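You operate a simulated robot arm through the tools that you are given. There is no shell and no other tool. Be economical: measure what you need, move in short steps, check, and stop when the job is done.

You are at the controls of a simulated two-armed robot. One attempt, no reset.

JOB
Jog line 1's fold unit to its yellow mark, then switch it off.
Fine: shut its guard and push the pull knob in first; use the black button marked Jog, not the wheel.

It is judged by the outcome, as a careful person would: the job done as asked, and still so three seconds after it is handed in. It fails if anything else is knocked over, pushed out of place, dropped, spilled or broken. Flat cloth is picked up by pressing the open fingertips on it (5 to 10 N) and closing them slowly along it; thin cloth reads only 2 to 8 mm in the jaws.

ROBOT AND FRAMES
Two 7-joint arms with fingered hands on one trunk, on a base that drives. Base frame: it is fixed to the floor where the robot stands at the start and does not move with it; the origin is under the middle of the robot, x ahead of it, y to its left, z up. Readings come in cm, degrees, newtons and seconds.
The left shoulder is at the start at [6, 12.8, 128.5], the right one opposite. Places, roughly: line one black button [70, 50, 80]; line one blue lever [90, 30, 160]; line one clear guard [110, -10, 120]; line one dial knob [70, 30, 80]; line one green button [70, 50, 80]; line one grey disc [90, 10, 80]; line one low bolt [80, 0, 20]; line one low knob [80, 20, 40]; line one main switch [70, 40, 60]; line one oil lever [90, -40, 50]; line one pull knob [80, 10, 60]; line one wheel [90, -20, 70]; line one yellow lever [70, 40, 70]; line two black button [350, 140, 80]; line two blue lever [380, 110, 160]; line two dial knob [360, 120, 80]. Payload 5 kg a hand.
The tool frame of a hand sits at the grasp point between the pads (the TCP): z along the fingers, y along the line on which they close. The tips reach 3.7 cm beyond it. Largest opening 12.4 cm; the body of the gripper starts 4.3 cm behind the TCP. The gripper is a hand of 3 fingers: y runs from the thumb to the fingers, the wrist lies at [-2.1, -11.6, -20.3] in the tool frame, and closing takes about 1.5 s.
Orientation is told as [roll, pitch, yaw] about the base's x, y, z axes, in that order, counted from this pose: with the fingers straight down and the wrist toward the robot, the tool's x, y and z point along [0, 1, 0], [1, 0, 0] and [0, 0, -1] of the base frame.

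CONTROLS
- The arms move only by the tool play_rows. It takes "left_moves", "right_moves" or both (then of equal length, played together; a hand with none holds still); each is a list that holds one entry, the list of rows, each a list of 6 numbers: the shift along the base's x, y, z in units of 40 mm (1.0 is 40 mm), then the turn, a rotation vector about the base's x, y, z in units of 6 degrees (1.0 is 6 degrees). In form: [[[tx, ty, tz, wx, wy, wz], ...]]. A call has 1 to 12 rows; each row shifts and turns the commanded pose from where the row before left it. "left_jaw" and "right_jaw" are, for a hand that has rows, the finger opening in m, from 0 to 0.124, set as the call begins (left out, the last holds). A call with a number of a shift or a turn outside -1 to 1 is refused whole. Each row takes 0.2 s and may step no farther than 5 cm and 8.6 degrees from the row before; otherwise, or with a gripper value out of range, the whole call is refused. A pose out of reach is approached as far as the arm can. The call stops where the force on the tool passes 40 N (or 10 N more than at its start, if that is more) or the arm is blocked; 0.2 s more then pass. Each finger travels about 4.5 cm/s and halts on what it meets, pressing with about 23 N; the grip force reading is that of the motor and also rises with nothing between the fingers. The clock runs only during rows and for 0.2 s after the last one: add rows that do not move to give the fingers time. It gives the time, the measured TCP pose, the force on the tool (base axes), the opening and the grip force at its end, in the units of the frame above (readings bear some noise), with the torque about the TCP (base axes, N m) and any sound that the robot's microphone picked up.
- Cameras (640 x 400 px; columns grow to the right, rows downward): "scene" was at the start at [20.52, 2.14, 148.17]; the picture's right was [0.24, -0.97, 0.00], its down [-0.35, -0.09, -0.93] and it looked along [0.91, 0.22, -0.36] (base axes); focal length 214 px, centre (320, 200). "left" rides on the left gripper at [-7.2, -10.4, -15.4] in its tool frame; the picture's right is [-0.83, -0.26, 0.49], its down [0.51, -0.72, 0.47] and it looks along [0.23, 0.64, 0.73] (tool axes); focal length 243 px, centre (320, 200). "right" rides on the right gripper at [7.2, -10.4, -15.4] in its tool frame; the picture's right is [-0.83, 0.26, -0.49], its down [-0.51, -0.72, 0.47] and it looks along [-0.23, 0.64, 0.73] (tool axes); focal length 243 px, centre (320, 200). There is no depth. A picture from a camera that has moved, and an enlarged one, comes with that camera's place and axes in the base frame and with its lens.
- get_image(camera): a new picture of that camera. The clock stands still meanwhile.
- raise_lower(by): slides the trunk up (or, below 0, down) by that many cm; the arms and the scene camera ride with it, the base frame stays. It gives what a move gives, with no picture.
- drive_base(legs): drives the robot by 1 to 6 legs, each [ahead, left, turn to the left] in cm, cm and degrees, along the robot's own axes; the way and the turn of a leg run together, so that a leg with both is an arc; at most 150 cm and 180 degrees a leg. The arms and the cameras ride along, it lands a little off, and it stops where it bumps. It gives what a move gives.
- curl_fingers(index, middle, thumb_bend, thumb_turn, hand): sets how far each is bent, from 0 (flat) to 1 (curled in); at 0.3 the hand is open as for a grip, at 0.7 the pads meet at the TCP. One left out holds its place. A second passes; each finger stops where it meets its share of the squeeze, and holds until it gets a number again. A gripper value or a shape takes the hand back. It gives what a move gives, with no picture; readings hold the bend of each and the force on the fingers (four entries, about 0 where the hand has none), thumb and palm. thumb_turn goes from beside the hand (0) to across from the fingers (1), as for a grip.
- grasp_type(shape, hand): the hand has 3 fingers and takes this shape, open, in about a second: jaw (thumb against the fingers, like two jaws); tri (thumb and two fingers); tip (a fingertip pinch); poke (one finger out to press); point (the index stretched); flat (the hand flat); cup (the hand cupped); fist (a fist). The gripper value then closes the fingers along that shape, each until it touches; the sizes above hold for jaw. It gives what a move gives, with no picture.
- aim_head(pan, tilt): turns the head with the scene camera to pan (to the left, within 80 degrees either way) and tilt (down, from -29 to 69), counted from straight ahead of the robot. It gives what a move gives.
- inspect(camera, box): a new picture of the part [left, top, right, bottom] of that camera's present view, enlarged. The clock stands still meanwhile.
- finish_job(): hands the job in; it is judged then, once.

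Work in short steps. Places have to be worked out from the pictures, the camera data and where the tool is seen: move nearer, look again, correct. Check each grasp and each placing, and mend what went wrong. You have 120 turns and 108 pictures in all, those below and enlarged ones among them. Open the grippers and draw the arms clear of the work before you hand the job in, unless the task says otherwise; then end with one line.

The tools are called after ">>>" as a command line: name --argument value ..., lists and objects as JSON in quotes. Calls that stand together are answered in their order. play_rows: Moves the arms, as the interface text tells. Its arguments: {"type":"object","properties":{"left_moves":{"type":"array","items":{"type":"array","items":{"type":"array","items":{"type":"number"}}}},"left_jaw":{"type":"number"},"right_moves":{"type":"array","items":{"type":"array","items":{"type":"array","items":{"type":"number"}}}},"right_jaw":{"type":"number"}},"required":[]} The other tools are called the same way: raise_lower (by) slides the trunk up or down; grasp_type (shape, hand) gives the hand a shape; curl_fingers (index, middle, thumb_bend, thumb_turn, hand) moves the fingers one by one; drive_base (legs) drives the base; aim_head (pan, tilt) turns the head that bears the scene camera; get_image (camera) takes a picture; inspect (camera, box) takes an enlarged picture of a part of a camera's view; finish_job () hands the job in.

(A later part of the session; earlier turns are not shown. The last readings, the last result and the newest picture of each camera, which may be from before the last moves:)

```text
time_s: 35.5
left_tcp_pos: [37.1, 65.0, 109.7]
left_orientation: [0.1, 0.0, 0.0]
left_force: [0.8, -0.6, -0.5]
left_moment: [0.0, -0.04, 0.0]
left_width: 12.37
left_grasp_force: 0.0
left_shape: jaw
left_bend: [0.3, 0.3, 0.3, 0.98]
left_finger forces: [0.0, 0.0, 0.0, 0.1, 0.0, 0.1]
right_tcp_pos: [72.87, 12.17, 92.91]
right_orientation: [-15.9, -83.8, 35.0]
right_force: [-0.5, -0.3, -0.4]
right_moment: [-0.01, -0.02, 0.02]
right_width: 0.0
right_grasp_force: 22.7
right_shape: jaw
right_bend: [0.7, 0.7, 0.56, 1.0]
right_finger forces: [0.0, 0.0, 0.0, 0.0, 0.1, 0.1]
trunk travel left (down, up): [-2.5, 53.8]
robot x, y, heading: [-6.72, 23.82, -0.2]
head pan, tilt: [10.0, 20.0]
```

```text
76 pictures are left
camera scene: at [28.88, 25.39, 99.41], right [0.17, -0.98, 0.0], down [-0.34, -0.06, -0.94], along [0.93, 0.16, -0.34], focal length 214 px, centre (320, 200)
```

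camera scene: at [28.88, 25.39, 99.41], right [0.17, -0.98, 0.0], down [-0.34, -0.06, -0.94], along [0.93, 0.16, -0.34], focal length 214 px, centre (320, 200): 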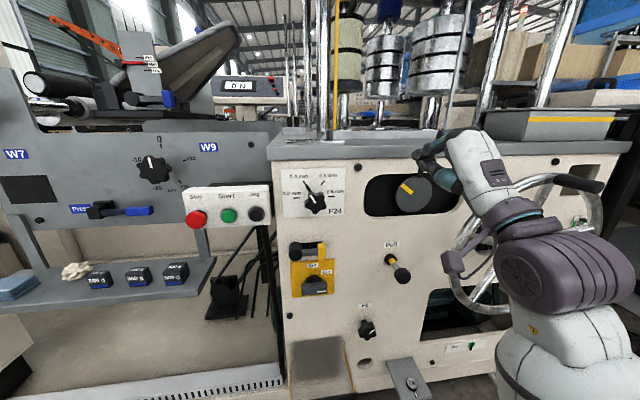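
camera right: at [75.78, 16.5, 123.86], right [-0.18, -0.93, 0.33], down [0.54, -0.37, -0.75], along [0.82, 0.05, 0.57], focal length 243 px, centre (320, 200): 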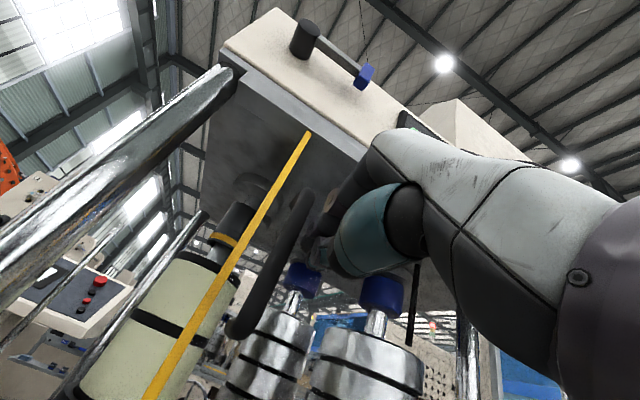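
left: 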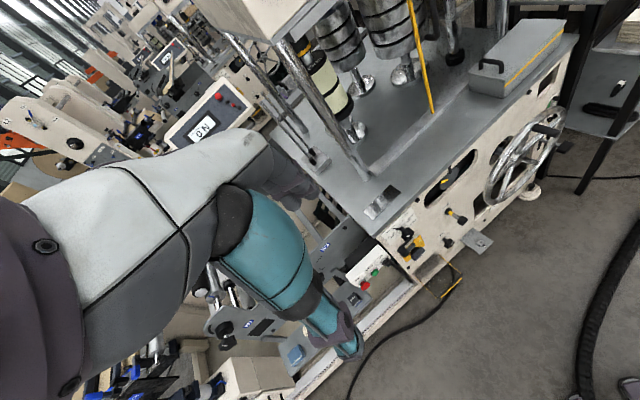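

I back the right hand off and lower it in front of the knob.

>>> play_rows --right_moves '[[[-0.8, -0.24, -0.4, 0, 0, 0], [-0.8, -0.24, -0.4, 0, 0, 0], [-0.8, -0.24, -0.6, 0, 0, 0], [0, -0.2, -0.9, 0, 0, 0], [0, 0, -0.95, 0, 0, 0], [0, 0, -0.95, 0, 0, 0], [0, 0, -0.95, 0, 0, 0], [0, 0, -0.95, 0, 0, 0], [0, 0, -0.95, 0, 0, 0], [0, 0, -0.7, 0, 0, 0]]]'

>>> get_image --camera "scene"

>>> get_image --camera "right"

```text
time_s: 37.7
left_tcp_pos: [36.99, 64.86, 109.71]
left_orientation: [0.1, -0.1, 0.0]
left_force: [-0.5, -0.1, -0.2]
left_moment: [0.04, 0.01, -0.01]
left_width: 12.39
left_grasp_force: 0.0
left_shape: jaw
left_bend: [0.3, 0.3, 0.3, 0.98]
left_finger forces: [0.1, 0.0, 0.0, 0.1, 0.0, 0.1]
right_tcp_pos: [64.91, 5.3, 62.79]
right_orientation: [-13.8, -83.9, 33.5]
right_force: [-0.6, 0.1, -0.2]
right_moment: [0.05, -0.03, -0.01]
right_width: 0.03
right_grasp_force: 22.7
right_shape: jaw
right_bend: [0.7, 0.7, 0.56, 1.0]
right_finger forces: [0.0, 0.1, 0.0, 0.0, 0.0, 0.1]
right hand out of reach, approached as far as the arm can: row 3, 7, 8, 9, 10
trunk travel left (down, up): [-2.5, 53.8]
robot x, y, heading: [-6.55, 23.52, -0.1]
head pan, tilt: [10.0, 20.0]
```

```text
75 pictures are left
camera scene: at [28.89, 25.39, 99.4], right [0.17, -0.98, 0.0], down [-0.34, -0.06, -0.94], along [0.93, 0.16, -0.34], focal length 214 px, centre (320, 200)
```

scene: 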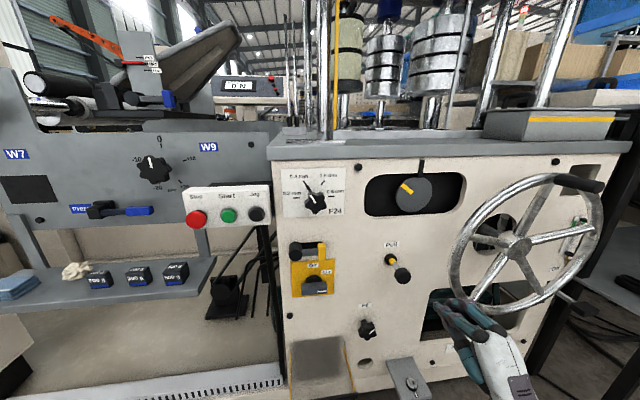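

```text
74 pictures are left
camera right: at [47.16, 6.42, 53.86], right [-0.16, -0.93, 0.33], down [0.55, -0.36, -0.75], along [0.82, 0.06, 0.57], focal length 243 px, centre (320, 200)
```

right: 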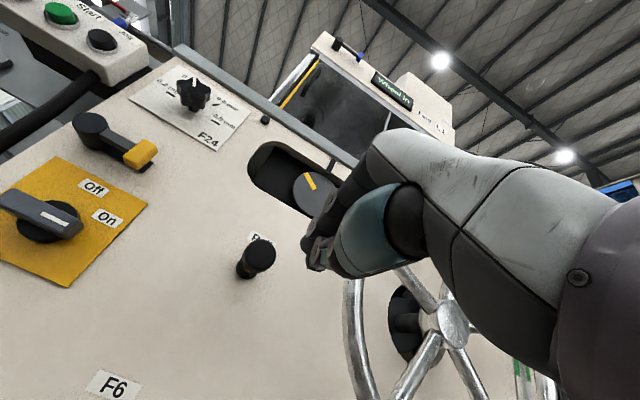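

Knob triangulated at (77, 12.7, 62.5); my tips are at (68.5, 6.3, 62.4), 3.5 cm too far right. I shift the base left that much, then look.

>>> drive_base --legs '[[-1, 3.5, 0]]'

>>> get_image --camera "right"

>>> inspect --camera "scene" --box '[300, 200, 500, 325]'

```text
time_s: 38.7
left_tcp_pos: [36.11, 68.58, 109.62]
left_orientation: [0.2, -0.1, -0.1]
left_force: [0.7, 0.4, 0.1]
left_moment: [-0.04, -0.01, 0.01]
left_width: 12.4
left_grasp_force: 0.1
left_shape: jaw
left_bend: [0.3, 0.3, 0.3, 0.98]
left_finger forces: [0.0, 0.1, 0.0, 0.0, 0.1, 0.1]
right_tcp_pos: [63.86, 8.85, 62.95]
right_orientation: [-14.0, -83.9, 33.9]
right_force: [-0.9, -0.7, -1.2]
right_moment: [0.0, 0.02, -0.03]
right_width: 0.0
right_grasp_force: 22.9
right_shape: jaw
right_bend: [0.7, 0.7, 0.56, 1.0]
right_finger forces: [0.0, 0.1, 0.1, 0.0, 0.1, 0.0]
trunk travel left (down, up): [-2.5, 53.8]
robot x, y, heading: [-7.48, 27.52, -0.3]
head pan, tilt: [10.0, 20.0]
```

```text
73 pictures are left
camera right: at [46.17, 9.99, 53.91], right [-0.16, -0.93, 0.33], down [0.55, -0.36, -0.75], along [0.82, 0.06, 0.57], focal length 243 px, centre (320, 200)
```

right: 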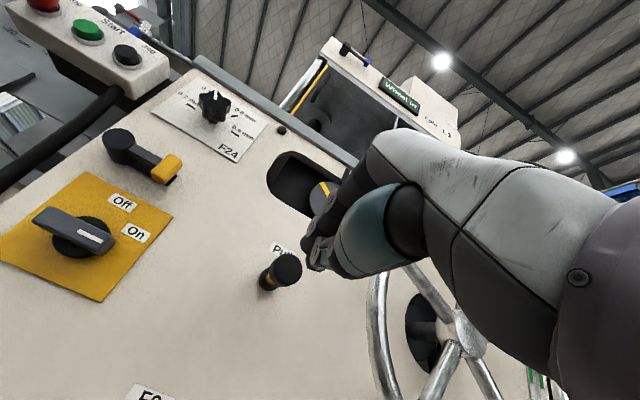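

```text
3.20 times, centred on (400, 262) of scene
camera zoom: at [27.88, 28.97, 99.41], right [0.17, -0.98, 0.0], down [-0.34, -0.06, -0.94], along [0.93, 0.16, -0.34], focal length 686 px, centre (64, 0)
```

zoom: 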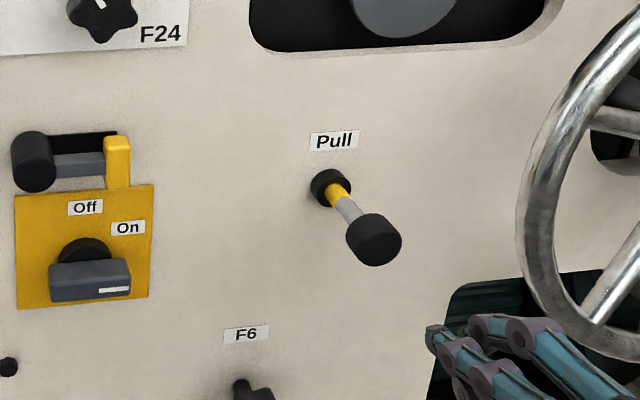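

Tips are now lined up on the knob's axis (about 8–9 cm short). I advance along the normal until contact, in small rows.

>>> play_rows --right_moves '[[[0.72, 0.21, 0, 0, 0, 0], [0.72, 0.21, 0, 0, 0, 0], [0.36, 0.11, 0, 0, 0, 0], [0.36, 0.11, 0, 0, 0, 0]]]'

>>> get_image --camera "right"

>>> inspect --camera "scene" --box '[300, 200, 500, 325]'

```text
time_s: 39.7
left_tcp_pos: [36.13, 68.52, 109.55]
left_orientation: [0.1, 0.0, 0.0]
left_force: [0.2, 0.8, 0.1]
left_moment: [0.01, 0.0, -0.02]
left_width: 12.39
left_grasp_force: 0.1
left_shape: jaw
left_bend: [0.3, 0.3, 0.3, 0.98]
left_finger forces: [0.1, 0.0, 0.0, 0.0, 0.1, 0.0]
right_tcp_pos: [72.81, 10.86, 63.24]
right_orientation: [-12.0, -83.8, 32.1]
right_force: [-0.6, 0.2, -0.9]
right_moment: [0.02, -0.02, 0.03]
right_width: 0.0
right_grasp_force: 23.0
right_shape: jaw
right_bend: [0.7, 0.7, 0.56, 1.0]
right_finger forces: [0.1, 0.0, 0.0, 0.1, 0.0, 0.1]
right hand out of reach, approached as far as the arm can: row 3
trunk travel left (down, up): [-2.5, 53.8]
robot x, y, heading: [-7.35, 27.68, -0.0]
head pan, tilt: [10.0, 20.0]
```

```text
71 pictures are left
camera right: at [55.09, 11.84, 54.22], right [-0.15, -0.93, 0.33], down [0.55, -0.36, -0.76], along [0.82, 0.07, 0.57], focal length 243 px, centre (320, 200)
```

right: 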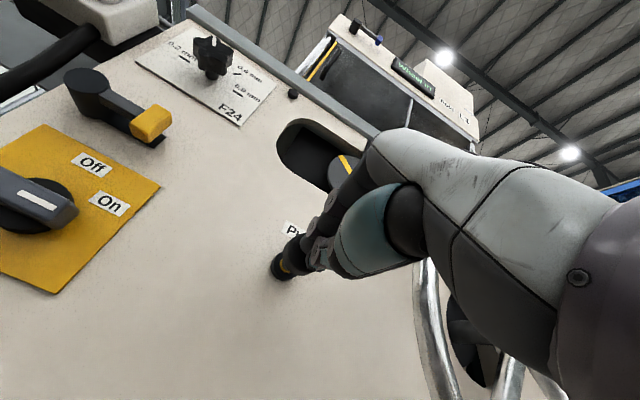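

```text
3.20 times, centred on (400, 262) of scene
camera zoom: at [27.9, 28.93, 99.4], right [0.17, -0.98, 0.0], down [-0.34, -0.06, -0.94], along [0.93, 0.16, -0.34], focal length 686 px, centre (64, 0)
```

zoom: 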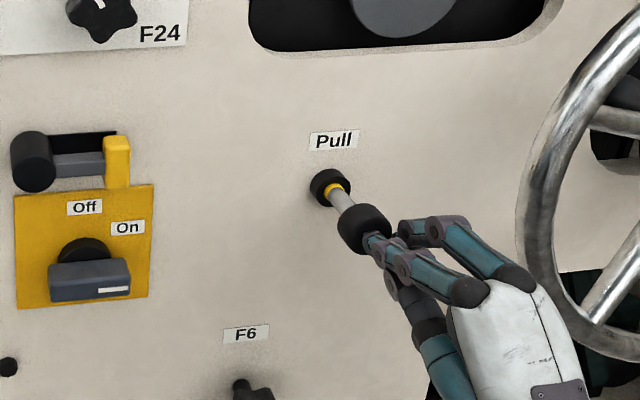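

The knob is already moving in (less yellow showing). I keep pushing along the normal.

>>> play_rows --right_moves '[[[0.34, 0.15, 0, 0, 0, 0], [0.34, 0.15, 0, 0, 0, 0], [0.24, 0.1, 0, 0, 0, 0], [0.24, 0.1, 0, 0, 0, 0]]]'

>>> inspect --camera "scene" --box '[300, 200, 500, 325]'

```text
time_s: 40.3
left_tcp_pos: [36.07, 68.46, 109.6]
left_orientation: [0.1, -0.1, 0.0]
left_force: [0.6, -0.3, -0.3]
left_moment: [0.01, 0.07, 0.03]
left_width: 12.36
left_grasp_force: 0.1
left_shape: jaw
left_bend: [0.3, 0.3, 0.3, 0.98]
left_finger forces: [0.0, 0.0, 0.0, 0.1, 0.0, 0.0]
right_tcp_pos: [74.63, 11.42, 63.6]
right_orientation: [-12.4, -84.3, 32.8]
right_force: [-19.5, -3.2, 1.7]
right_moment: [0.0, -0.13, 0.22]
right_width: 0.0
right_grasp_force: 22.9
right_shape: jaw
right_bend: [0.7, 0.7, 0.56, 1.0]
right_finger forces: [0.1, 0.0, 0.1, 0.0, 0.1, 0.1]
right hand out of reach, approached as far as the arm can: row 1
trunk travel left (down, up): [-2.5, 53.8]
robot x, y, heading: [-7.5, 27.08, -0.2]
head pan, tilt: [10.0, 20.0]
stopped in row 2 (right hand): the force on the tool passed its limit at 72 N (the readings are from after the stop); the commanded pose is now the measured one
```

```text
3.20 times, centred on (400, 262) of scene
camera zoom: at [27.79, 28.84, 99.43], right [0.17, -0.99, 0.0], down [-0.34, -0.06, -0.94], along [0.93, 0.16, -0.34], focal length 686 px, centre (64, 0)
```

zoom: 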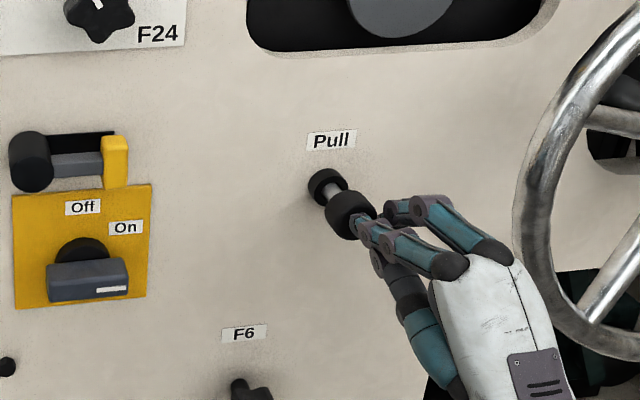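

The yellow band is gone and the knob met its stop. I draw the hand back and check the display.

>>> play_rows --right_moves '[[[-0.8, -0.24, 0, 0, 0, 0], [-0.8, -0.24, 0, 0, 0, 0], [-0.8, -0.24, 0, 0, 0, 0], [-0.4, -0.12, 0, 0, 0, 0]]]'

>>> get_image --camera "right"

>>> inspect --camera "right" --box '[300, 30, 460, 130]'

```text
time_s: 41.3
left_tcp_pos: [36.16, 68.51, 109.67]
left_orientation: [0.1, -0.1, 0.0]
left_force: [-0.5, -0.3, -0.4]
left_moment: [0.0, -0.01, 0.0]
left_width: 12.36
left_grasp_force: 0.0
left_shape: jaw
left_bend: [0.3, 0.3, 0.3, 0.98]
left_finger forces: [0.1, 0.1, 0.0, 0.1, 0.0, 0.1]
right_tcp_pos: [63.79, 8.2, 63.47]
right_orientation: [-11.9, -84.1, 32.4]
right_force: [0.1, 0.5, -0.4]
right_moment: [-0.02, 0.01, 0.0]
right_width: 0.02
right_grasp_force: 23.4
right_shape: jaw
right_bend: [0.7, 0.7, 0.56, 1.0]
right_finger forces: [0.0, 0.0, 0.0, 0.1, 0.0, 0.0]
trunk travel left (down, up): [-2.5, 53.8]
robot x, y, heading: [-7.38, 27.47, 0.1]
head pan, tilt: [10.0, 20.0]
```

```text
68 pictures are left
camera right: at [45.9, 9.2, 54.39], right [-0.15, -0.93, 0.33], down [0.55, -0.35, -0.75], along [0.82, 0.07, 0.57], focal length 243 px, centre (320, 200)
```

right: 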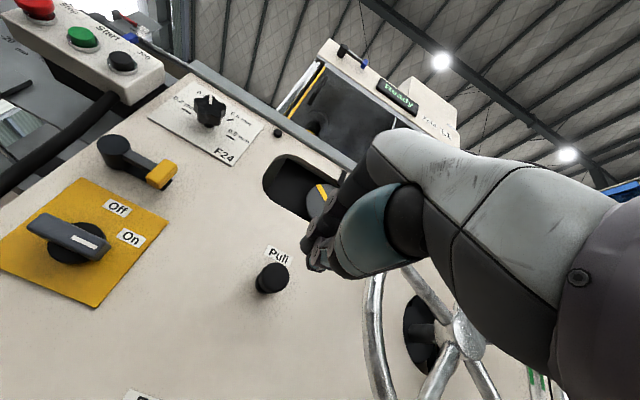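

```text
4.00 times, centred on (380, 80) of right
camera zoom: at [45.9, 9.2, 54.39], right [-0.15, -0.93, 0.33], down [0.55, -0.35, -0.75], along [0.82, 0.07, 0.57], focal length 970 px, centre (80, 680)
```

zoom: 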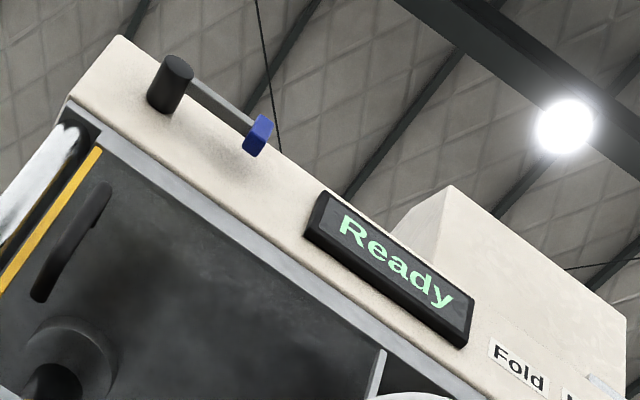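

The display reads "Ready". Jog is triangulated at about (69, 47, 80.3). I'll keep the right hand as an observing camera and bring the left hand, fingers closed, forward-pointing in front of Jog.

>>> play_rows --left_moves '[[[0.3, -0.3, -0.1, 0, -1, 0], [0.3, -0.3, -0.1, 0, -1, 0], [0.3, -0.3, -0.1, 0, -1, 0], [0.3, -0.3, -0.1, 0, -1, 0], [0.3, -0.3, -0.1, 0, -1, 0], [0.3, -0.3, -0.1, 0, -1, 0], [0.3, -0.3, -0.1, 0, -1, 0], [0.3, -0.3, -0.1, 0, -1, 0], [0.3, -0.3, -0.1, 0, -1, 0], [0.3, -0.3, -0.1, 0, -1, 0], [0.3, -0.3, -0.1, 0, -1, 0], [0.3, -0.3, -0.1, 0, -1, 0]]]' --left_jaw 0

>>> play_rows --left_moves '[[[0, 0, -0.4, 0, -1, 0], [0, 0, -0.4, 0, -1, 0], [0, 0, -0.4, 0, -1, 0], [0, 0, -0.4, 0, 0, 0.9], [0, 0, -0.4, 0, 0, 0.9], [0, 0, -0.4, 0, 0, 0.9]]]'

>>> get_image --camera "scene"

>>> get_image --camera "left"

```text
time_s: 43.9
left_tcp_pos: [55.3, 57.46, 112.33]
left_orientation: [0.3, -72.0, -0.4]
left_force: [-0.7, 0.3, -0.6]
left_moment: [-0.01, 0.0, 0.02]
left_width: 0.0
left_grasp_force: 22.8
left_shape: jaw
left_bend: [0.7, 0.7, 0.56, 1.0]
left_finger forces: [0.0, 0.0, 0.0, 0.1, 0.0, 0.0]
left hand out of reach, approached as far as the arm can: row 8, 9, 10, 11, 12
right_tcp_pos: [63.72, 8.31, 63.3]
right_orientation: [-11.8, -84.1, 32.1]
right_force: [-0.6, -0.9, -0.1]
right_moment: [0.0, 0.06, 0.01]
right_width: 0.0
right_grasp_force: 22.6
right_shape: jaw
right_bend: [0.7, 0.7, 0.56, 1.0]
right_finger forces: [0.1, 0.0, 0.0, 0.0, 0.1, 0.1]
trunk travel left (down, up): [-2.5, 53.8]
robot x, y, heading: [-7.28, 27.43, 0.2]
head pan, tilt: [10.0, 20.0]
```

```text
time_s: 45.3
left_tcp_pos: [61.87, 59.94, 106.66]
left_orientation: [153.8, -89.8, -137.6]
left_force: [-0.4, 0.4, 0.8]
left_moment: [-0.01, 0.0, 0.02]
left_width: 0.0
left_grasp_force: 23.6
left_shape: jaw
left_bend: [0.7, 0.7, 0.56, 1.0]
left_finger forces: [0.0, 0.0, 0.1, 0.1, 0.0, 0.0]
left hand out of reach, approached as far as the arm can: row 1, 2, 3, 4, 5, 6
right_tcp_pos: [63.77, 8.15, 63.39]
right_orientation: [-11.6, -84.2, 32.0]
right_force: [0.3, -0.1, -0.6]
right_moment: [0.01, -0.02, 0.01]
right_width: 0.0
right_grasp_force: 22.9
right_shape: jaw
right_bend: [0.7, 0.7, 0.56, 1.0]
right_finger forces: [0.1, 0.1, 0.0, 0.0, 0.0, 0.1]
trunk travel left (down, up): [-2.5, 53.8]
robot x, y, heading: [-7.54, 27.31, 0.2]
head pan, tilt: [10.0, 20.0]
```

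```text
66 pictures are left
camera scene: at [27.91, 28.83, 99.39], right [0.17, -0.98, 0.0], down [-0.34, -0.06, -0.94], along [0.93, 0.16, -0.34], focal length 214 px, centre (320, 200)
```

scene: 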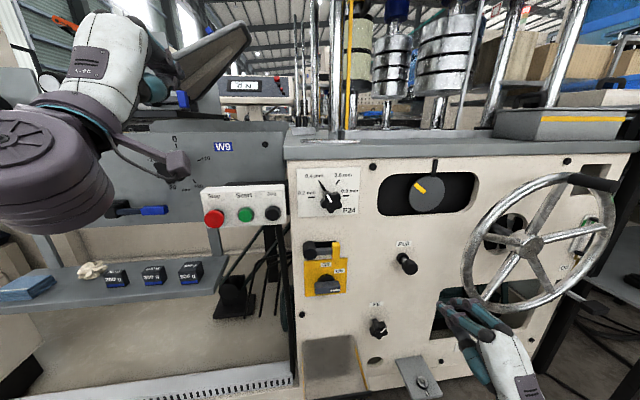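

```text
65 pictures are left
camera left: at [49.14, 48.65, 96.12], right [0.71, -0.66, -0.26], down [0.31, 0.62, -0.72], along [0.64, 0.43, 0.64], focal length 243 px, centre (320, 200)
```

left: 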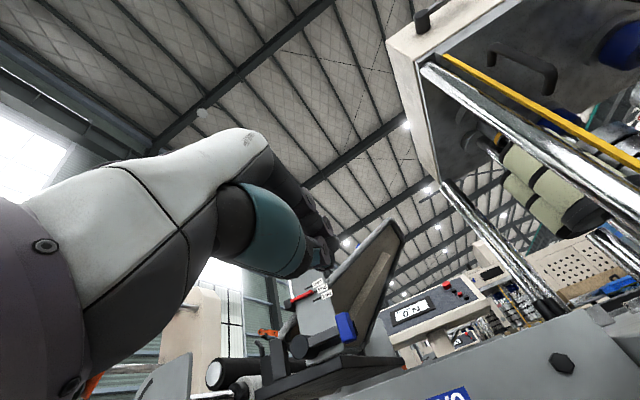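

Left hand points right but is at (62, 60, 107), too far left because of arm limits. I shift the base right 16 and back 6 so the hand is in front of Jog, clear of the shelf, before lowering.

>>> drive_base --legs '[[-6, 0, 0], [0, -16, 0]]'

>>> play_rows --left_moves '[[[0, 0, -0.7, 0, 0, 0], [0, 0, -0.7, 0, 0, 0], [0, 0, -0.7, 0, 0, 0], [0, 0, -0.7, 0, 0, 0], [0, 0, -0.7, 0, 0, 0], [0, 0, -0.7, 0, 0, 0], [0, 0, -0.7, 0, 0, 0], [0, 0, -0.7, 0, 0, 0]]]'

>>> get_image --camera "scene"

>>> get_image --camera "left"

```text
time_s: 47.9
left_tcp_pos: [55.89, 44.21, 106.59]
left_orientation: [143.8, -89.8, -127.6]
left_force: [0.1, -0.1, -0.5]
left_moment: [0.02, -0.02, 0.0]
left_width: 0.0
left_grasp_force: 23.5
left_shape: jaw
left_bend: [0.7, 0.7, 0.56, 1.0]
left_finger forces: [0.0, 0.1, 0.1, 0.0, 0.0, 0.0]
right_tcp_pos: [57.57, -7.55, 63.32]
right_orientation: [-11.9, -84.1, 32.1]
right_force: [-0.2, 0.0, -0.6]
right_moment: [-0.02, -0.03, -0.03]
right_width: 0.01
right_grasp_force: 23.4
right_shape: jaw
right_bend: [0.7, 0.7, 0.56, 1.0]
right_finger forces: [0.0, 0.0, 0.1, 0.0, 0.1, 0.0]
trunk travel left (down, up): [-2.5, 53.8]
robot x, y, heading: [-13.63, 11.95, 0.0]
head pan, tilt: [10.0, 20.0]
```

```text
time_s: 49.7
left_tcp_pos: [57.65, 44.82, 84.53]
left_orientation: [157.0, -90.0, -140.8]
left_force: [-1.1, -0.5, 0.3]
left_moment: [-0.01, 0.0, -0.02]
left_width: 0.0
left_grasp_force: 22.6
left_shape: jaw
left_bend: [0.7, 0.7, 0.56, 1.0]
left_finger forces: [0.0, 0.0, 0.0, 0.1, 0.1, 0.0]
left hand out of reach, approached as far as the arm can: row 1, 2, 4
right_tcp_pos: [57.7, -7.54, 63.29]
right_orientation: [-12.0, -84.1, 32.3]
right_force: [-0.2, 0.4, -0.4]
right_moment: [-0.01, -0.04, 0.02]
right_width: 0.0
right_grasp_force: 22.6
right_shape: jaw
right_bend: [0.7, 0.7, 0.56, 1.0]
right_finger forces: [0.0, 0.0, 0.0, 0.1, 0.0, 0.1]
trunk travel left (down, up): [-2.5, 53.8]
robot x, y, heading: [-13.61, 11.83, -0.2]
head pan, tilt: [10.0, 20.0]
```

```text
64 pictures are left
camera scene: at [21.86, 13.22, 99.39], right [0.17, -0.99, 0.0], down [-0.34, -0.06, -0.94], along [0.93, 0.16, -0.34], focal length 214 px, centre (320, 200)
```

scene: 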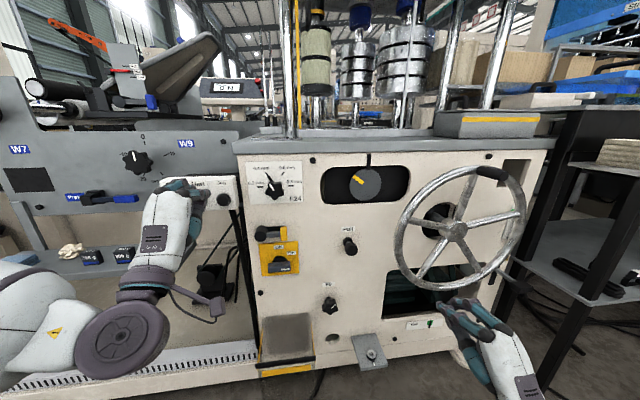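

```text
63 pictures are left
camera left: at [44.91, 33.57, 74.03], right [0.7, -0.66, -0.26], down [0.31, 0.62, -0.72], along [0.64, 0.43, 0.64], focal length 243 px, centre (320, 200)
```

left: 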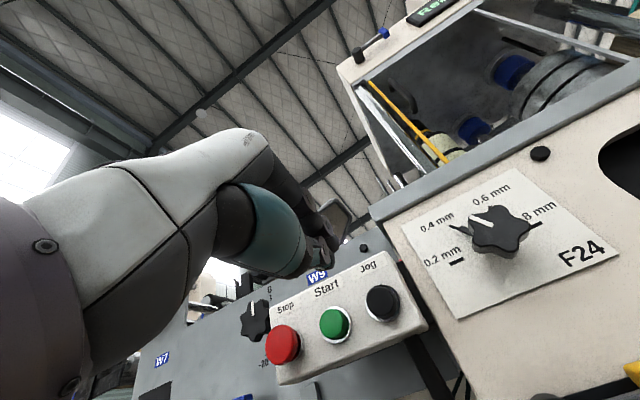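

Jog confirmed at (69, 46.9, 80.7); my tips are at about (61, 46, 84.5). I lower 4 cm and shift 1 cm right.

>>> play_rows --left_moves '[[[0.04, -0.15, -0.5, 0, 0, 0], [0.04, -0.15, -0.5, 0, 0, 0]]]'

>>> get_image --camera "left"

>>> inspect --camera "scene" --box '[120, 150, 280, 250]'

```text
time_s: 50.3
left_tcp_pos: [58.21, 43.67, 80.59]
left_orientation: [159.4, -90.0, -143.2]
left_force: [-0.5, -0.1, -0.5]
left_moment: [0.03, 0.01, -0.04]
left_width: 0.0
left_grasp_force: 23.2
left_shape: jaw
left_bend: [0.7, 0.7, 0.56, 1.0]
left_finger forces: [0.0, 0.0, 0.0, 0.0, 0.0, 0.1]
right_tcp_pos: [57.54, -7.53, 63.31]
right_orientation: [-11.9, -84.2, 32.3]
right_force: [-0.3, 0.1, -0.2]
right_moment: [0.02, 0.0, 0.01]
right_width: 0.03
right_grasp_force: 23.0
right_shape: jaw
right_bend: [0.7, 0.7, 0.56, 1.0]
right_finger forces: [0.0, 0.0, 0.0, 0.0, 0.0, 0.0]
trunk travel left (down, up): [-2.5, 53.8]
robot x, y, heading: [-13.74, 11.71, -0.0]
head pan, tilt: [10.0, 20.0]
```

```text
62 pictures are left
camera left: at [45.43, 32.46, 70.2], right [0.7, -0.66, -0.26], down [0.31, 0.62, -0.72], along [0.64, 0.43, 0.64], focal length 243 px, centre (320, 200)
```

left: 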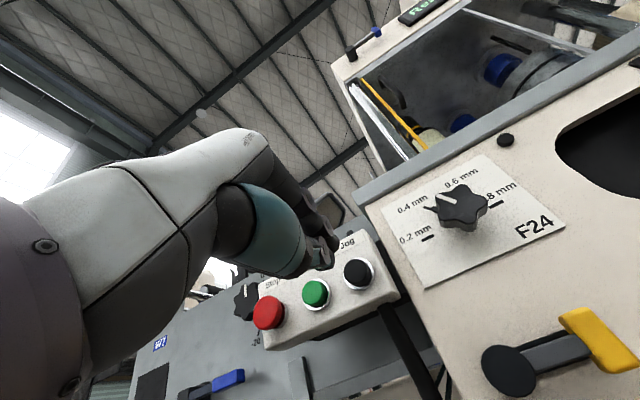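

```text
4.00 times, centred on (200, 200) of scene
camera zoom: at [21.86, 13.22, 99.4], right [0.17, -0.99, 0.0], down [-0.34, -0.06, -0.94], along [0.93, 0.16, -0.34], focal length 858 px, centre (800, 200)
```

zoom: 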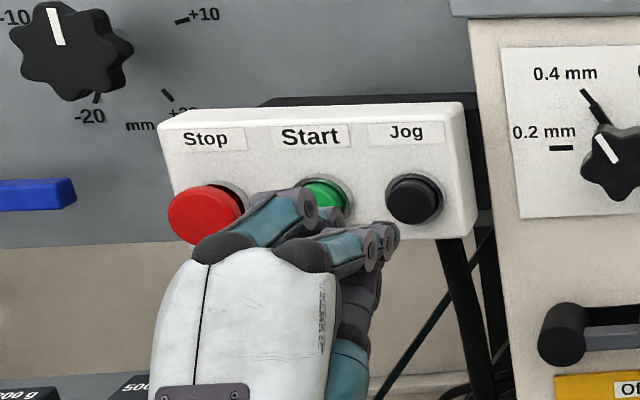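

The closed hand's two fingers straddle the small button; one-finger pressing is safer. I switch the left hand to the poke shape and look at where the finger tip is.

>>> grasp_type --hand "left" --shape "poke"

>>> get_image --camera "left"

>>> inspect --camera "scene" --box '[120, 150, 280, 250]'

```text
time_s: 51.2
left_tcp_pos: [58.16, 43.65, 80.71]
left_orientation: [148.4, -89.9, -132.1]
left_force: [-0.2, -0.1, -1.1]
left_moment: [0.01, -0.02, -0.01]
left_width: 0.0
left_grasp_force: 0.0
left_shape: poke
left_bend: [0.7, 0.7, 1.0, 1.0]
left_finger forces: [0.0, 0.0, 0.0, 0.1, 0.1, 0.1]
right_tcp_pos: [57.54, -7.38, 63.37]
right_orientation: [-11.9, -84.0, 32.4]
right_force: [-0.6, 0.1, 0.3]
right_moment: [0.03, -0.03, 0.02]
right_width: 0.0
right_grasp_force: 23.8
right_shape: jaw
right_bend: [0.7, 0.7, 0.56, 1.0]
right_finger forces: [0.1, 0.0, 0.1, 0.0, 0.1, 0.1]
trunk travel left (down, up): [-2.5, 53.8]
robot x, y, heading: [-13.34, 11.76, -0.1]
head pan, tilt: [10.0, 20.0]
```

```text
60 pictures are left
camera left: at [45.41, 32.47, 70.23], right [0.7, -0.66, -0.26], down [0.31, 0.62, -0.72], along [0.64, 0.43, 0.64], focal length 243 px, centre (320, 200)
```

left: 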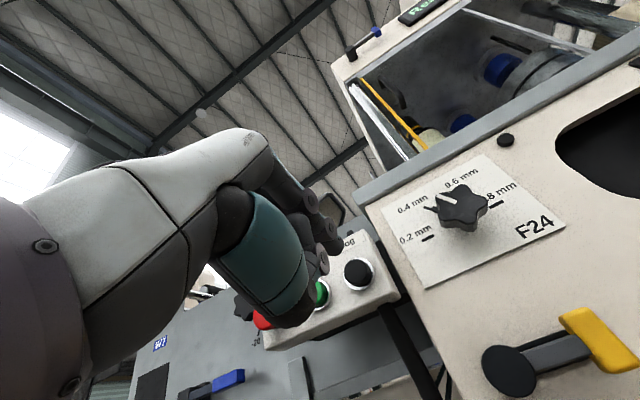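

```text
4.00 times, centred on (200, 200) of scene
camera zoom: at [21.83, 13.21, 99.4], right [0.17, -0.99, 0.0], down [-0.34, -0.06, -0.94], along [0.93, 0.16, -0.34], focal length 858 px, centre (800, 200)
```

zoom: 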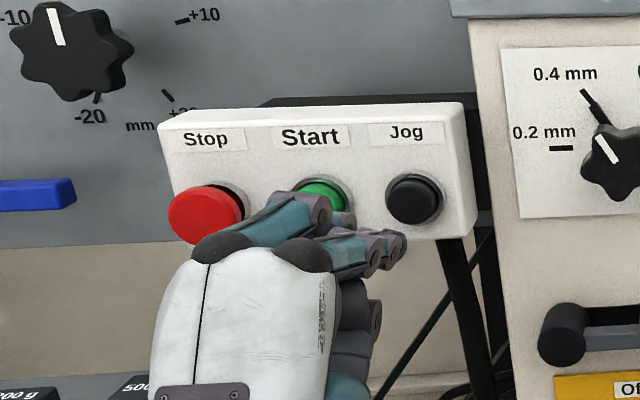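

The poke shape did not open the index. I back off 6 cm and set the fingers individually: index nearly straight, others curled.

>>> play_rows --left_moves '[[[-0.72, -0.21, 0, 0, 0, 0], [-0.72, -0.21, 0, 0, 0, 0]]]'

>>> curl_fingers --hand "left" --index 0.3 --middle 1 --thumb_bend 1

>>> get_image --camera "left"

>>> inspect --camera "scene" --box '[120, 150, 280, 250]'

```text
time_s: 51.8
left_tcp_pos: [54.98, 42.0, 79.16]
left_orientation: [151.1, -89.8, -134.9]
left_force: [0.4, 0.5, -0.2]
left_moment: [-0.01, -0.03, 0.02]
left_width: 0.03
left_grasp_force: 0.1
left_shape: poke
left_bend: [0.7, 0.7, 1.0, 1.0]
left_finger forces: [0.0, 0.0, 0.0, 0.0, 0.0, 0.0]
left hand out of reach, approached as far as the arm can: row 2
right_tcp_pos: [57.57, -7.5, 63.4]
right_orientation: [-11.9, -84.2, 32.1]
right_force: [-0.7, 0.3, 0.2]
right_moment: [0.0, 0.02, 0.01]
right_width: 0.0
right_grasp_force: 22.7
right_shape: jaw
right_bend: [0.7, 0.7, 0.56, 1.0]
right_finger forces: [0.0, 0.0, 0.0, 0.0, 0.0, 0.0]
trunk travel left (down, up): [-2.5, 53.8]
robot x, y, heading: [-13.6, 11.82, 0.1]
head pan, tilt: [10.0, 20.0]
```

```text
time_s: 52.8
left_tcp_pos: [54.96, 42.0, 79.41]
left_orientation: [162.4, -89.8, -146.1]
left_force: [0.1, 0.2, -1.1]
left_moment: [0.03, 0.03, 0.01]
left_width: 3.91
left_grasp_force: 0.1
left_shape: fingers
left_bend: [0.28, 1.0, 1.0, 1.0]
left_finger forces: [0.1, 0.0, 0.0, 0.0, 0.0, 0.0]
right_tcp_pos: [57.65, -7.41, 63.39]
right_orientation: [-12.1, -84.1, 32.3]
right_force: [-0.3, -0.6, 0.3]
right_moment: [0.02, 0.01, 0.0]
right_width: 0.02
right_grasp_force: 23.1
right_shape: jaw
right_bend: [0.7, 0.7, 0.56, 1.0]
right_finger forces: [0.0, 0.0, 0.0, 0.1, 0.1, 0.1]
trunk travel left (down, up): [-2.5, 53.8]
robot x, y, heading: [-13.55, 11.86, -0.0]
head pan, tilt: [10.0, 20.0]
```

```text
58 pictures are left
camera left: at [42.22, 30.88, 68.81], right [0.7, -0.66, -0.26], down [0.31, 0.62, -0.72], along [0.64, 0.43, 0.64], focal length 243 px, centre (320, 200)
```

left: 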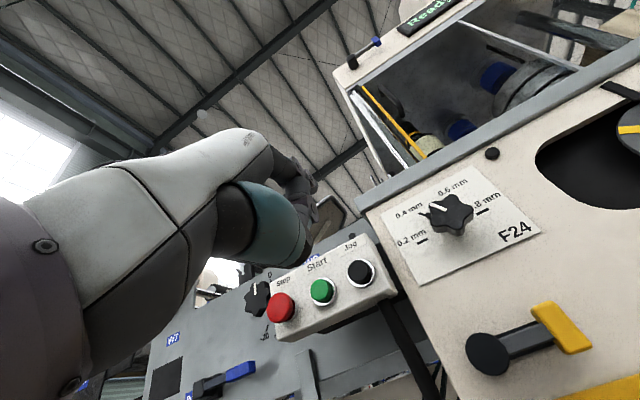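

```text
4.00 times, centred on (200, 200) of scene
camera zoom: at [21.83, 13.21, 99.4], right [0.17, -0.99, 0.0], down [-0.34, -0.06, -0.94], along [0.93, 0.16, -0.34], focal length 858 px, centre (800, 200)
```

zoom: 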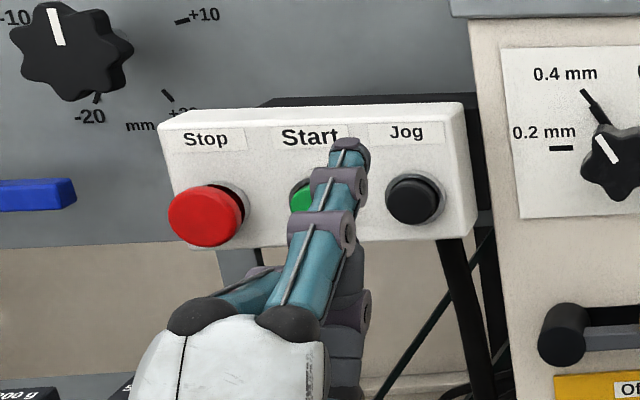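

The index is now the right-hand finger, tip about 8 cm above TCP. I bend it a bit more so it points straight ahead and look again.

>>> curl_fingers --hand "left" --index 0.5

>>> inspect --camera "scene" --box '[120, 150, 280, 250]'

>>> inspect --camera "left" --box '[240, 120, 440, 320]'

```text
time_s: 53.8
left_tcp_pos: [55.02, 42.18, 79.17]
left_orientation: [161.7, -89.8, -145.5]
left_force: [-0.9, -0.2, 0.9]
left_moment: [-0.01, -0.01, 0.04]
left_width: 3.48
left_grasp_force: 0.2
left_shape: fingers
left_bend: [0.29, 1.0, 1.0, 1.0]
left_finger forces: [0.0, 0.1, 0.0, 0.0, 0.0, 0.0]
right_tcp_pos: [57.61, -7.45, 63.41]
right_orientation: [-12.1, -84.0, 32.2]
right_force: [0.8, -0.8, 0.2]
right_moment: [0.02, -0.01, 0.01]
right_width: 0.01
right_grasp_force: 23.0
right_shape: jaw
right_bend: [0.7, 0.7, 0.56, 1.0]
right_finger forces: [0.0, 0.1, 0.1, 0.1, 0.0, 0.0]
trunk travel left (down, up): [-2.5, 53.8]
robot x, y, heading: [-13.47, 11.47, -0.3]
head pan, tilt: [10.0, 20.0]
```

```text
4.00 times, centred on (200, 200) of scene
camera zoom: at [21.83, 13.21, 99.4], right [0.17, -0.99, 0.0], down [-0.34, -0.06, -0.94], along [0.93, 0.16, -0.34], focal length 858 px, centre (800, 200)
```

zoom: 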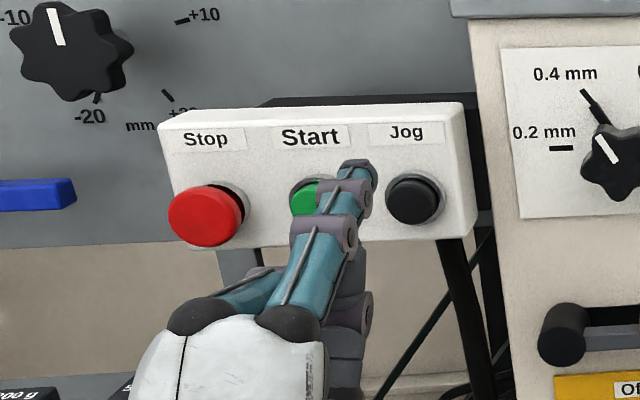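

```text
2.00 times, centred on (340, 220) of left
camera zoom: at [42.22, 30.88, 68.81], right [0.7, -0.66, -0.26], down [0.31, 0.62, -0.72], along [0.64, 0.43, 0.64], focal length 485 px, centre (280, 160)
```

zoom: 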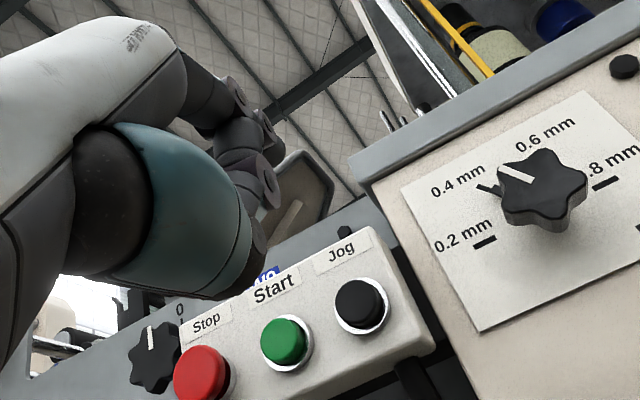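

The index (resting on the thumb) now has its tip at about (61, 44.2, 85). Jog is at (69, 46.9, 80.7), so I lower 4.3 cm, shift left 0.5 and advance 4 cm, then look.

>>> play_rows --left_moves '[[[0, 0.1, -0.54, 0, 0, 0], [0, 0.03, -0.54, 0, 0, 0], [0.48, 0.14, 0, 0, 0, 0], [0.48, 0.14, 0, 0, 0, 0]]]'

>>> inspect --camera "scene" --box '[120, 150, 280, 250]'

>>> inspect --camera "left" --box '[240, 120, 440, 320]'

```text
time_s: 54.8
left_tcp_pos: [58.74, 43.97, 74.91]
left_orientation: [131.4, -89.9, -115.2]
left_force: [0.3, 0.0, -0.2]
left_moment: [0.0, -0.01, -0.01]
left_width: 3.48
left_grasp_force: 0.0
left_shape: fingers
left_bend: [0.29, 1.0, 1.0, 1.0]
left_finger forces: [0.0, 0.0, 0.0, 0.0, 0.1, 0.1]
right_tcp_pos: [57.58, -7.36, 63.42]
right_orientation: [-11.9, -84.2, 32.3]
right_force: [-0.4, -0.2, 0.0]
right_moment: [-0.01, 0.01, -0.02]
right_width: 0.0
right_grasp_force: 23.2
right_shape: jaw
right_bend: [0.7, 0.7, 0.56, 1.0]
right_finger forces: [0.0, 0.0, 0.0, 0.0, 0.0, 0.0]
trunk travel left (down, up): [-2.5, 53.8]
robot x, y, heading: [-13.88, 11.64, -0.5]
head pan, tilt: [10.0, 20.0]
```

```text
4.00 times, centred on (200, 200) of scene
camera zoom: at [21.84, 13.22, 99.4], right [0.17, -0.99, 0.0], down [-0.34, -0.06, -0.94], along [0.93, 0.16, -0.34], focal length 858 px, centre (800, 200)
```

zoom: 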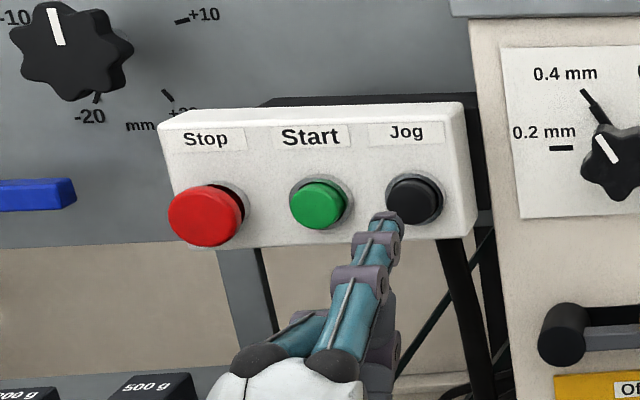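

```text
2.00 times, centred on (340, 220) of left
camera zoom: at [46.02, 32.69, 64.48], right [0.7, -0.66, -0.26], down [0.31, 0.62, -0.72], along [0.64, 0.43, 0.64], focal length 485 px, centre (280, 160)
```

zoom: 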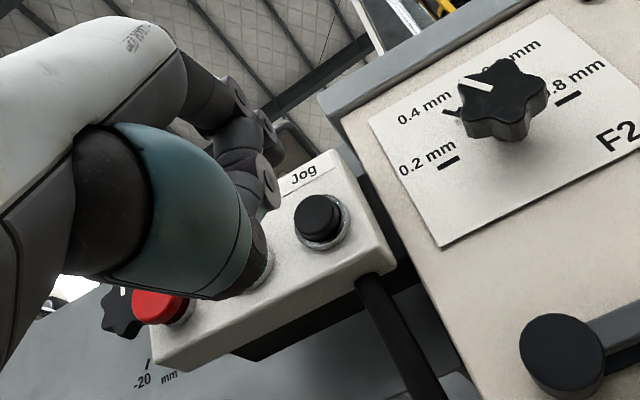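

Tip is at (64.8, 45.4, 80.8), well aligned with Jog. I advance 2 cm in small rows, then check disc and forces.

>>> play_rows --left_moves '[[[0.24, 0.08, 0, 0, 0, 0], [0.24, 0.08, 0, 0, 0, 0]]]'

>>> inspect --camera "scene" --box '[170, 140, 410, 240]'

>>> inspect --camera "left" --box '[240, 120, 440, 320]'

```text
time_s: 55.4
left_tcp_pos: [60.66, 44.62, 75.03]
left_orientation: [139.6, -89.9, -123.5]
left_force: [0.5, 0.6, 0.7]
left_moment: [-0.01, 0.0, 0.0]
left_width: 3.45
left_grasp_force: 0.2
left_shape: fingers
left_bend: [0.29, 1.0, 1.0, 1.0]
left_finger forces: [0.0, 0.0, 0.0, 0.0, 0.1, 0.0]
right_tcp_pos: [57.55, -7.56, 63.38]
right_orientation: [-12.0, -84.1, 32.3]
right_force: [-0.3, 0.1, 0.3]
right_moment: [-0.01, -0.02, 0.02]
right_width: 0.01
right_grasp_force: 23.2
right_shape: jaw
right_bend: [0.7, 0.7, 0.56, 1.0]
right_finger forces: [0.0, 0.0, 0.0, 0.0, 0.1, 0.0]
trunk travel left (down, up): [-2.5, 53.8]
robot x, y, heading: [-13.93, 11.77, -0.2]
head pan, tilt: [10.0, 20.0]
```

```text
2.67 times, centred on (290, 190) of scene
camera zoom: at [21.84, 13.21, 99.4], right [0.17, -0.99, 0.0], down [-0.34, -0.06, -0.94], along [0.93, 0.16, -0.34], focal length 572 px, centre (400, 227)
```

zoom: 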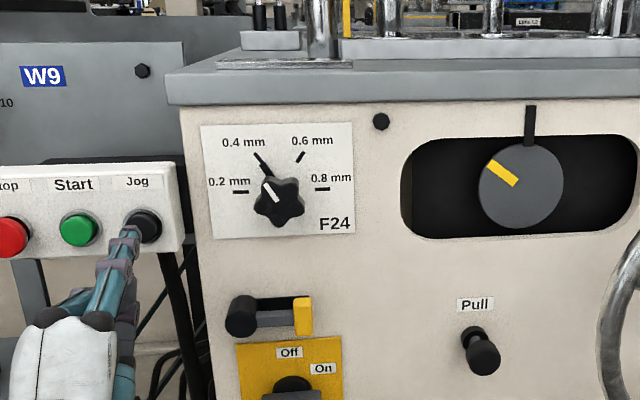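

```text
2.00 times, centred on (340, 220) of left
camera zoom: at [47.96, 33.39, 64.56], right [0.7, -0.66, -0.26], down [0.31, 0.62, -0.72], along [0.64, 0.43, 0.64], focal length 485 px, centre (280, 160)
```

zoom: 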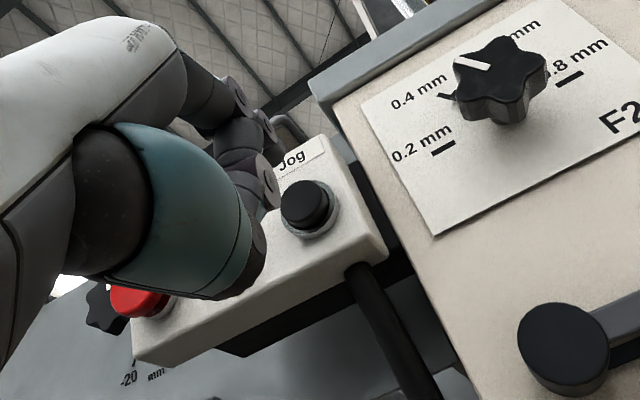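

The same view shows Jog and the disc (mark ~50° left of the pointer). I advance another 1 cm and check.

>>> play_rows --left_moves '[[[0.24, 0.07, 0, 0, 0, 0]]]'

>>> inspect --camera "scene" --box '[170, 140, 410, 240]'

```text
time_s: 55.8
left_tcp_pos: [61.77, 44.87, 75.0]
left_orientation: [160.0, -89.9, -144.0]
left_force: [-0.8, -0.2, -0.4]
left_moment: [0.03, 0.03, 0.02]
left_width: 3.45
left_grasp_force: 0.0
left_shape: fingers
left_bend: [0.29, 1.0, 1.0, 1.0]
left_finger forces: [0.0, 0.0, 0.0, 0.1, 0.0, 0.0]
right_tcp_pos: [57.64, -7.55, 63.3]
right_orientation: [-12.0, -84.1, 32.3]
right_force: [0.4, -0.7, 0.0]
right_moment: [0.02, -0.01, -0.03]
right_width: 0.0
right_grasp_force: 22.8
right_shape: jaw
right_bend: [0.7, 0.7, 0.56, 1.0]
right_finger forces: [0.0, 0.0, 0.1, 0.1, 0.1, 0.0]
trunk travel left (down, up): [-2.5, 53.8]
robot x, y, heading: [-13.87, 11.56, -0.1]
head pan, tilt: [10.0, 20.0]
```

```text
2.67 times, centred on (290, 190) of scene
camera zoom: at [21.85, 13.21, 99.4], right [0.17, -0.99, 0.0], down [-0.34, -0.06, -0.94], along [0.93, 0.16, -0.34], focal length 572 px, centre (400, 227)
```

zoom: 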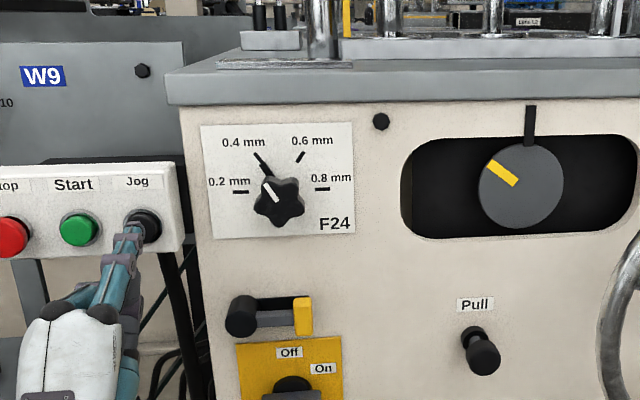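

No contact yet. Advance 0.6 cm more.

>>> play_rows --left_moves '[[[0.14, 0.04, 0, 0, 0, 0]]]'

>>> inspect --camera "scene" --box '[170, 140, 410, 240]'

```text
time_s: 56.2
left_tcp_pos: [62.27, 45.09, 75.08]
left_orientation: [133.8, -90.0, -117.5]
left_force: [0.2, 0.4, -0.6]
left_moment: [0.03, 0.01, -0.02]
left_width: 3.48
left_grasp_force: 0.0
left_shape: fingers
left_bend: [0.29, 1.0, 1.0, 1.0]
left_finger forces: [0.0, 0.0, 0.1, 0.0, 0.0, 0.1]
right_tcp_pos: [57.66, -7.56, 63.21]
right_orientation: [-12.0, -84.1, 32.3]
right_force: [0.1, 0.0, 0.3]
right_moment: [-0.03, -0.02, 0.04]
right_width: 0.0
right_grasp_force: 23.1
right_shape: jaw
right_bend: [0.7, 0.7, 0.56, 1.0]
right_finger forces: [0.0, 0.1, 0.1, 0.0, 0.1, 0.1]
trunk travel left (down, up): [-2.5, 53.8]
robot x, y, heading: [-13.77, 11.65, -0.1]
head pan, tilt: [10.0, 20.0]
```

```text
2.67 times, centred on (290, 190) of scene
camera zoom: at [21.84, 13.21, 99.4], right [0.17, -0.99, 0.0], down [-0.34, -0.06, -0.94], along [0.93, 0.16, -0.34], focal length 572 px, centre (400, 227)
```

zoom: 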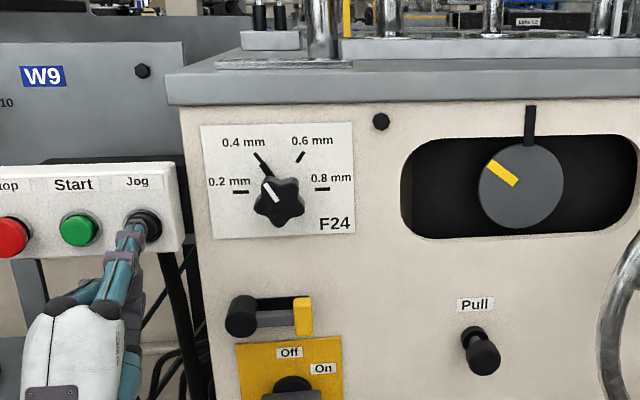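

Still no force. I check alignment in the left-hand camera while advancing another 0.6 cm.

>>> play_rows --left_moves '[[[0.14, 0.04, 0, 0, 0, 0]]]'

>>> inspect --camera "left" --box '[240, 120, 440, 320]'

>>> inspect --camera "scene" --box '[170, 160, 266, 220]'

```text
time_s: 56.6
left_tcp_pos: [62.85, 45.2, 75.07]
left_orientation: [127.7, -89.9, -111.5]
left_force: [0.7, 0.0, 0.0]
left_moment: [-0.02, -0.03, 0.01]
left_width: 3.5
left_grasp_force: 0.1
left_shape: fingers
left_bend: [0.29, 1.0, 1.0, 1.0]
left_finger forces: [0.0, 0.0, 0.0, 0.1, 0.0, 0.1]
right_tcp_pos: [57.61, -7.53, 63.29]
right_orientation: [-12.0, -84.1, 32.3]
right_force: [-0.8, 0.2, -0.2]
right_moment: [-0.01, 0.02, -0.01]
right_width: 0.01
right_grasp_force: 23.2
right_shape: jaw
right_bend: [0.7, 0.7, 0.56, 1.0]
right_finger forces: [0.1, 0.0, 0.0, 0.1, 0.0, 0.1]
trunk travel left (down, up): [-2.5, 53.8]
robot x, y, heading: [-13.71, 11.83, -0.1]
head pan, tilt: [10.0, 20.0]
```

```text
2.00 times, centred on (340, 220) of left
camera zoom: at [50.05, 34.01, 64.53], right [0.7, -0.66, -0.26], down [0.31, 0.62, -0.72], along [0.64, 0.43, 0.64], focal length 485 px, centre (280, 160)
```

zoom: 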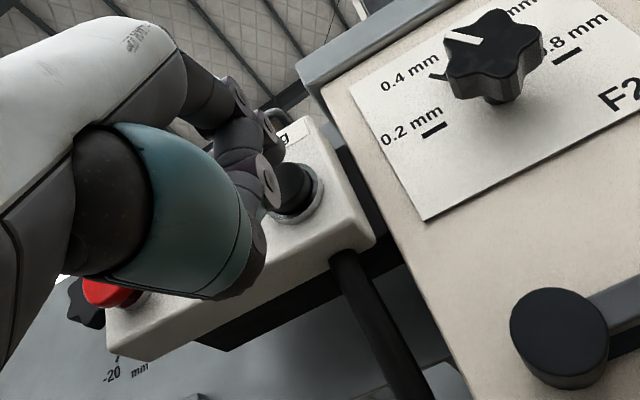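

```text
6.67 times, centred on (218, 190) of scene
camera zoom: at [21.84, 13.21, 99.4], right [0.17, -0.99, 0.0], down [-0.34, -0.06, -0.94], along [0.93, 0.16, -0.34], focal length 1430 px, centre (1000, 267)
```

zoom: 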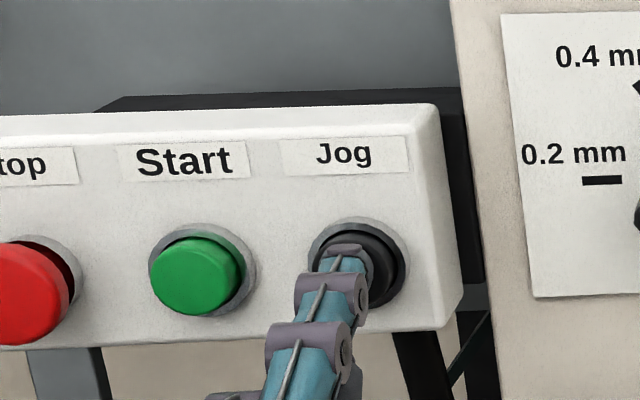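

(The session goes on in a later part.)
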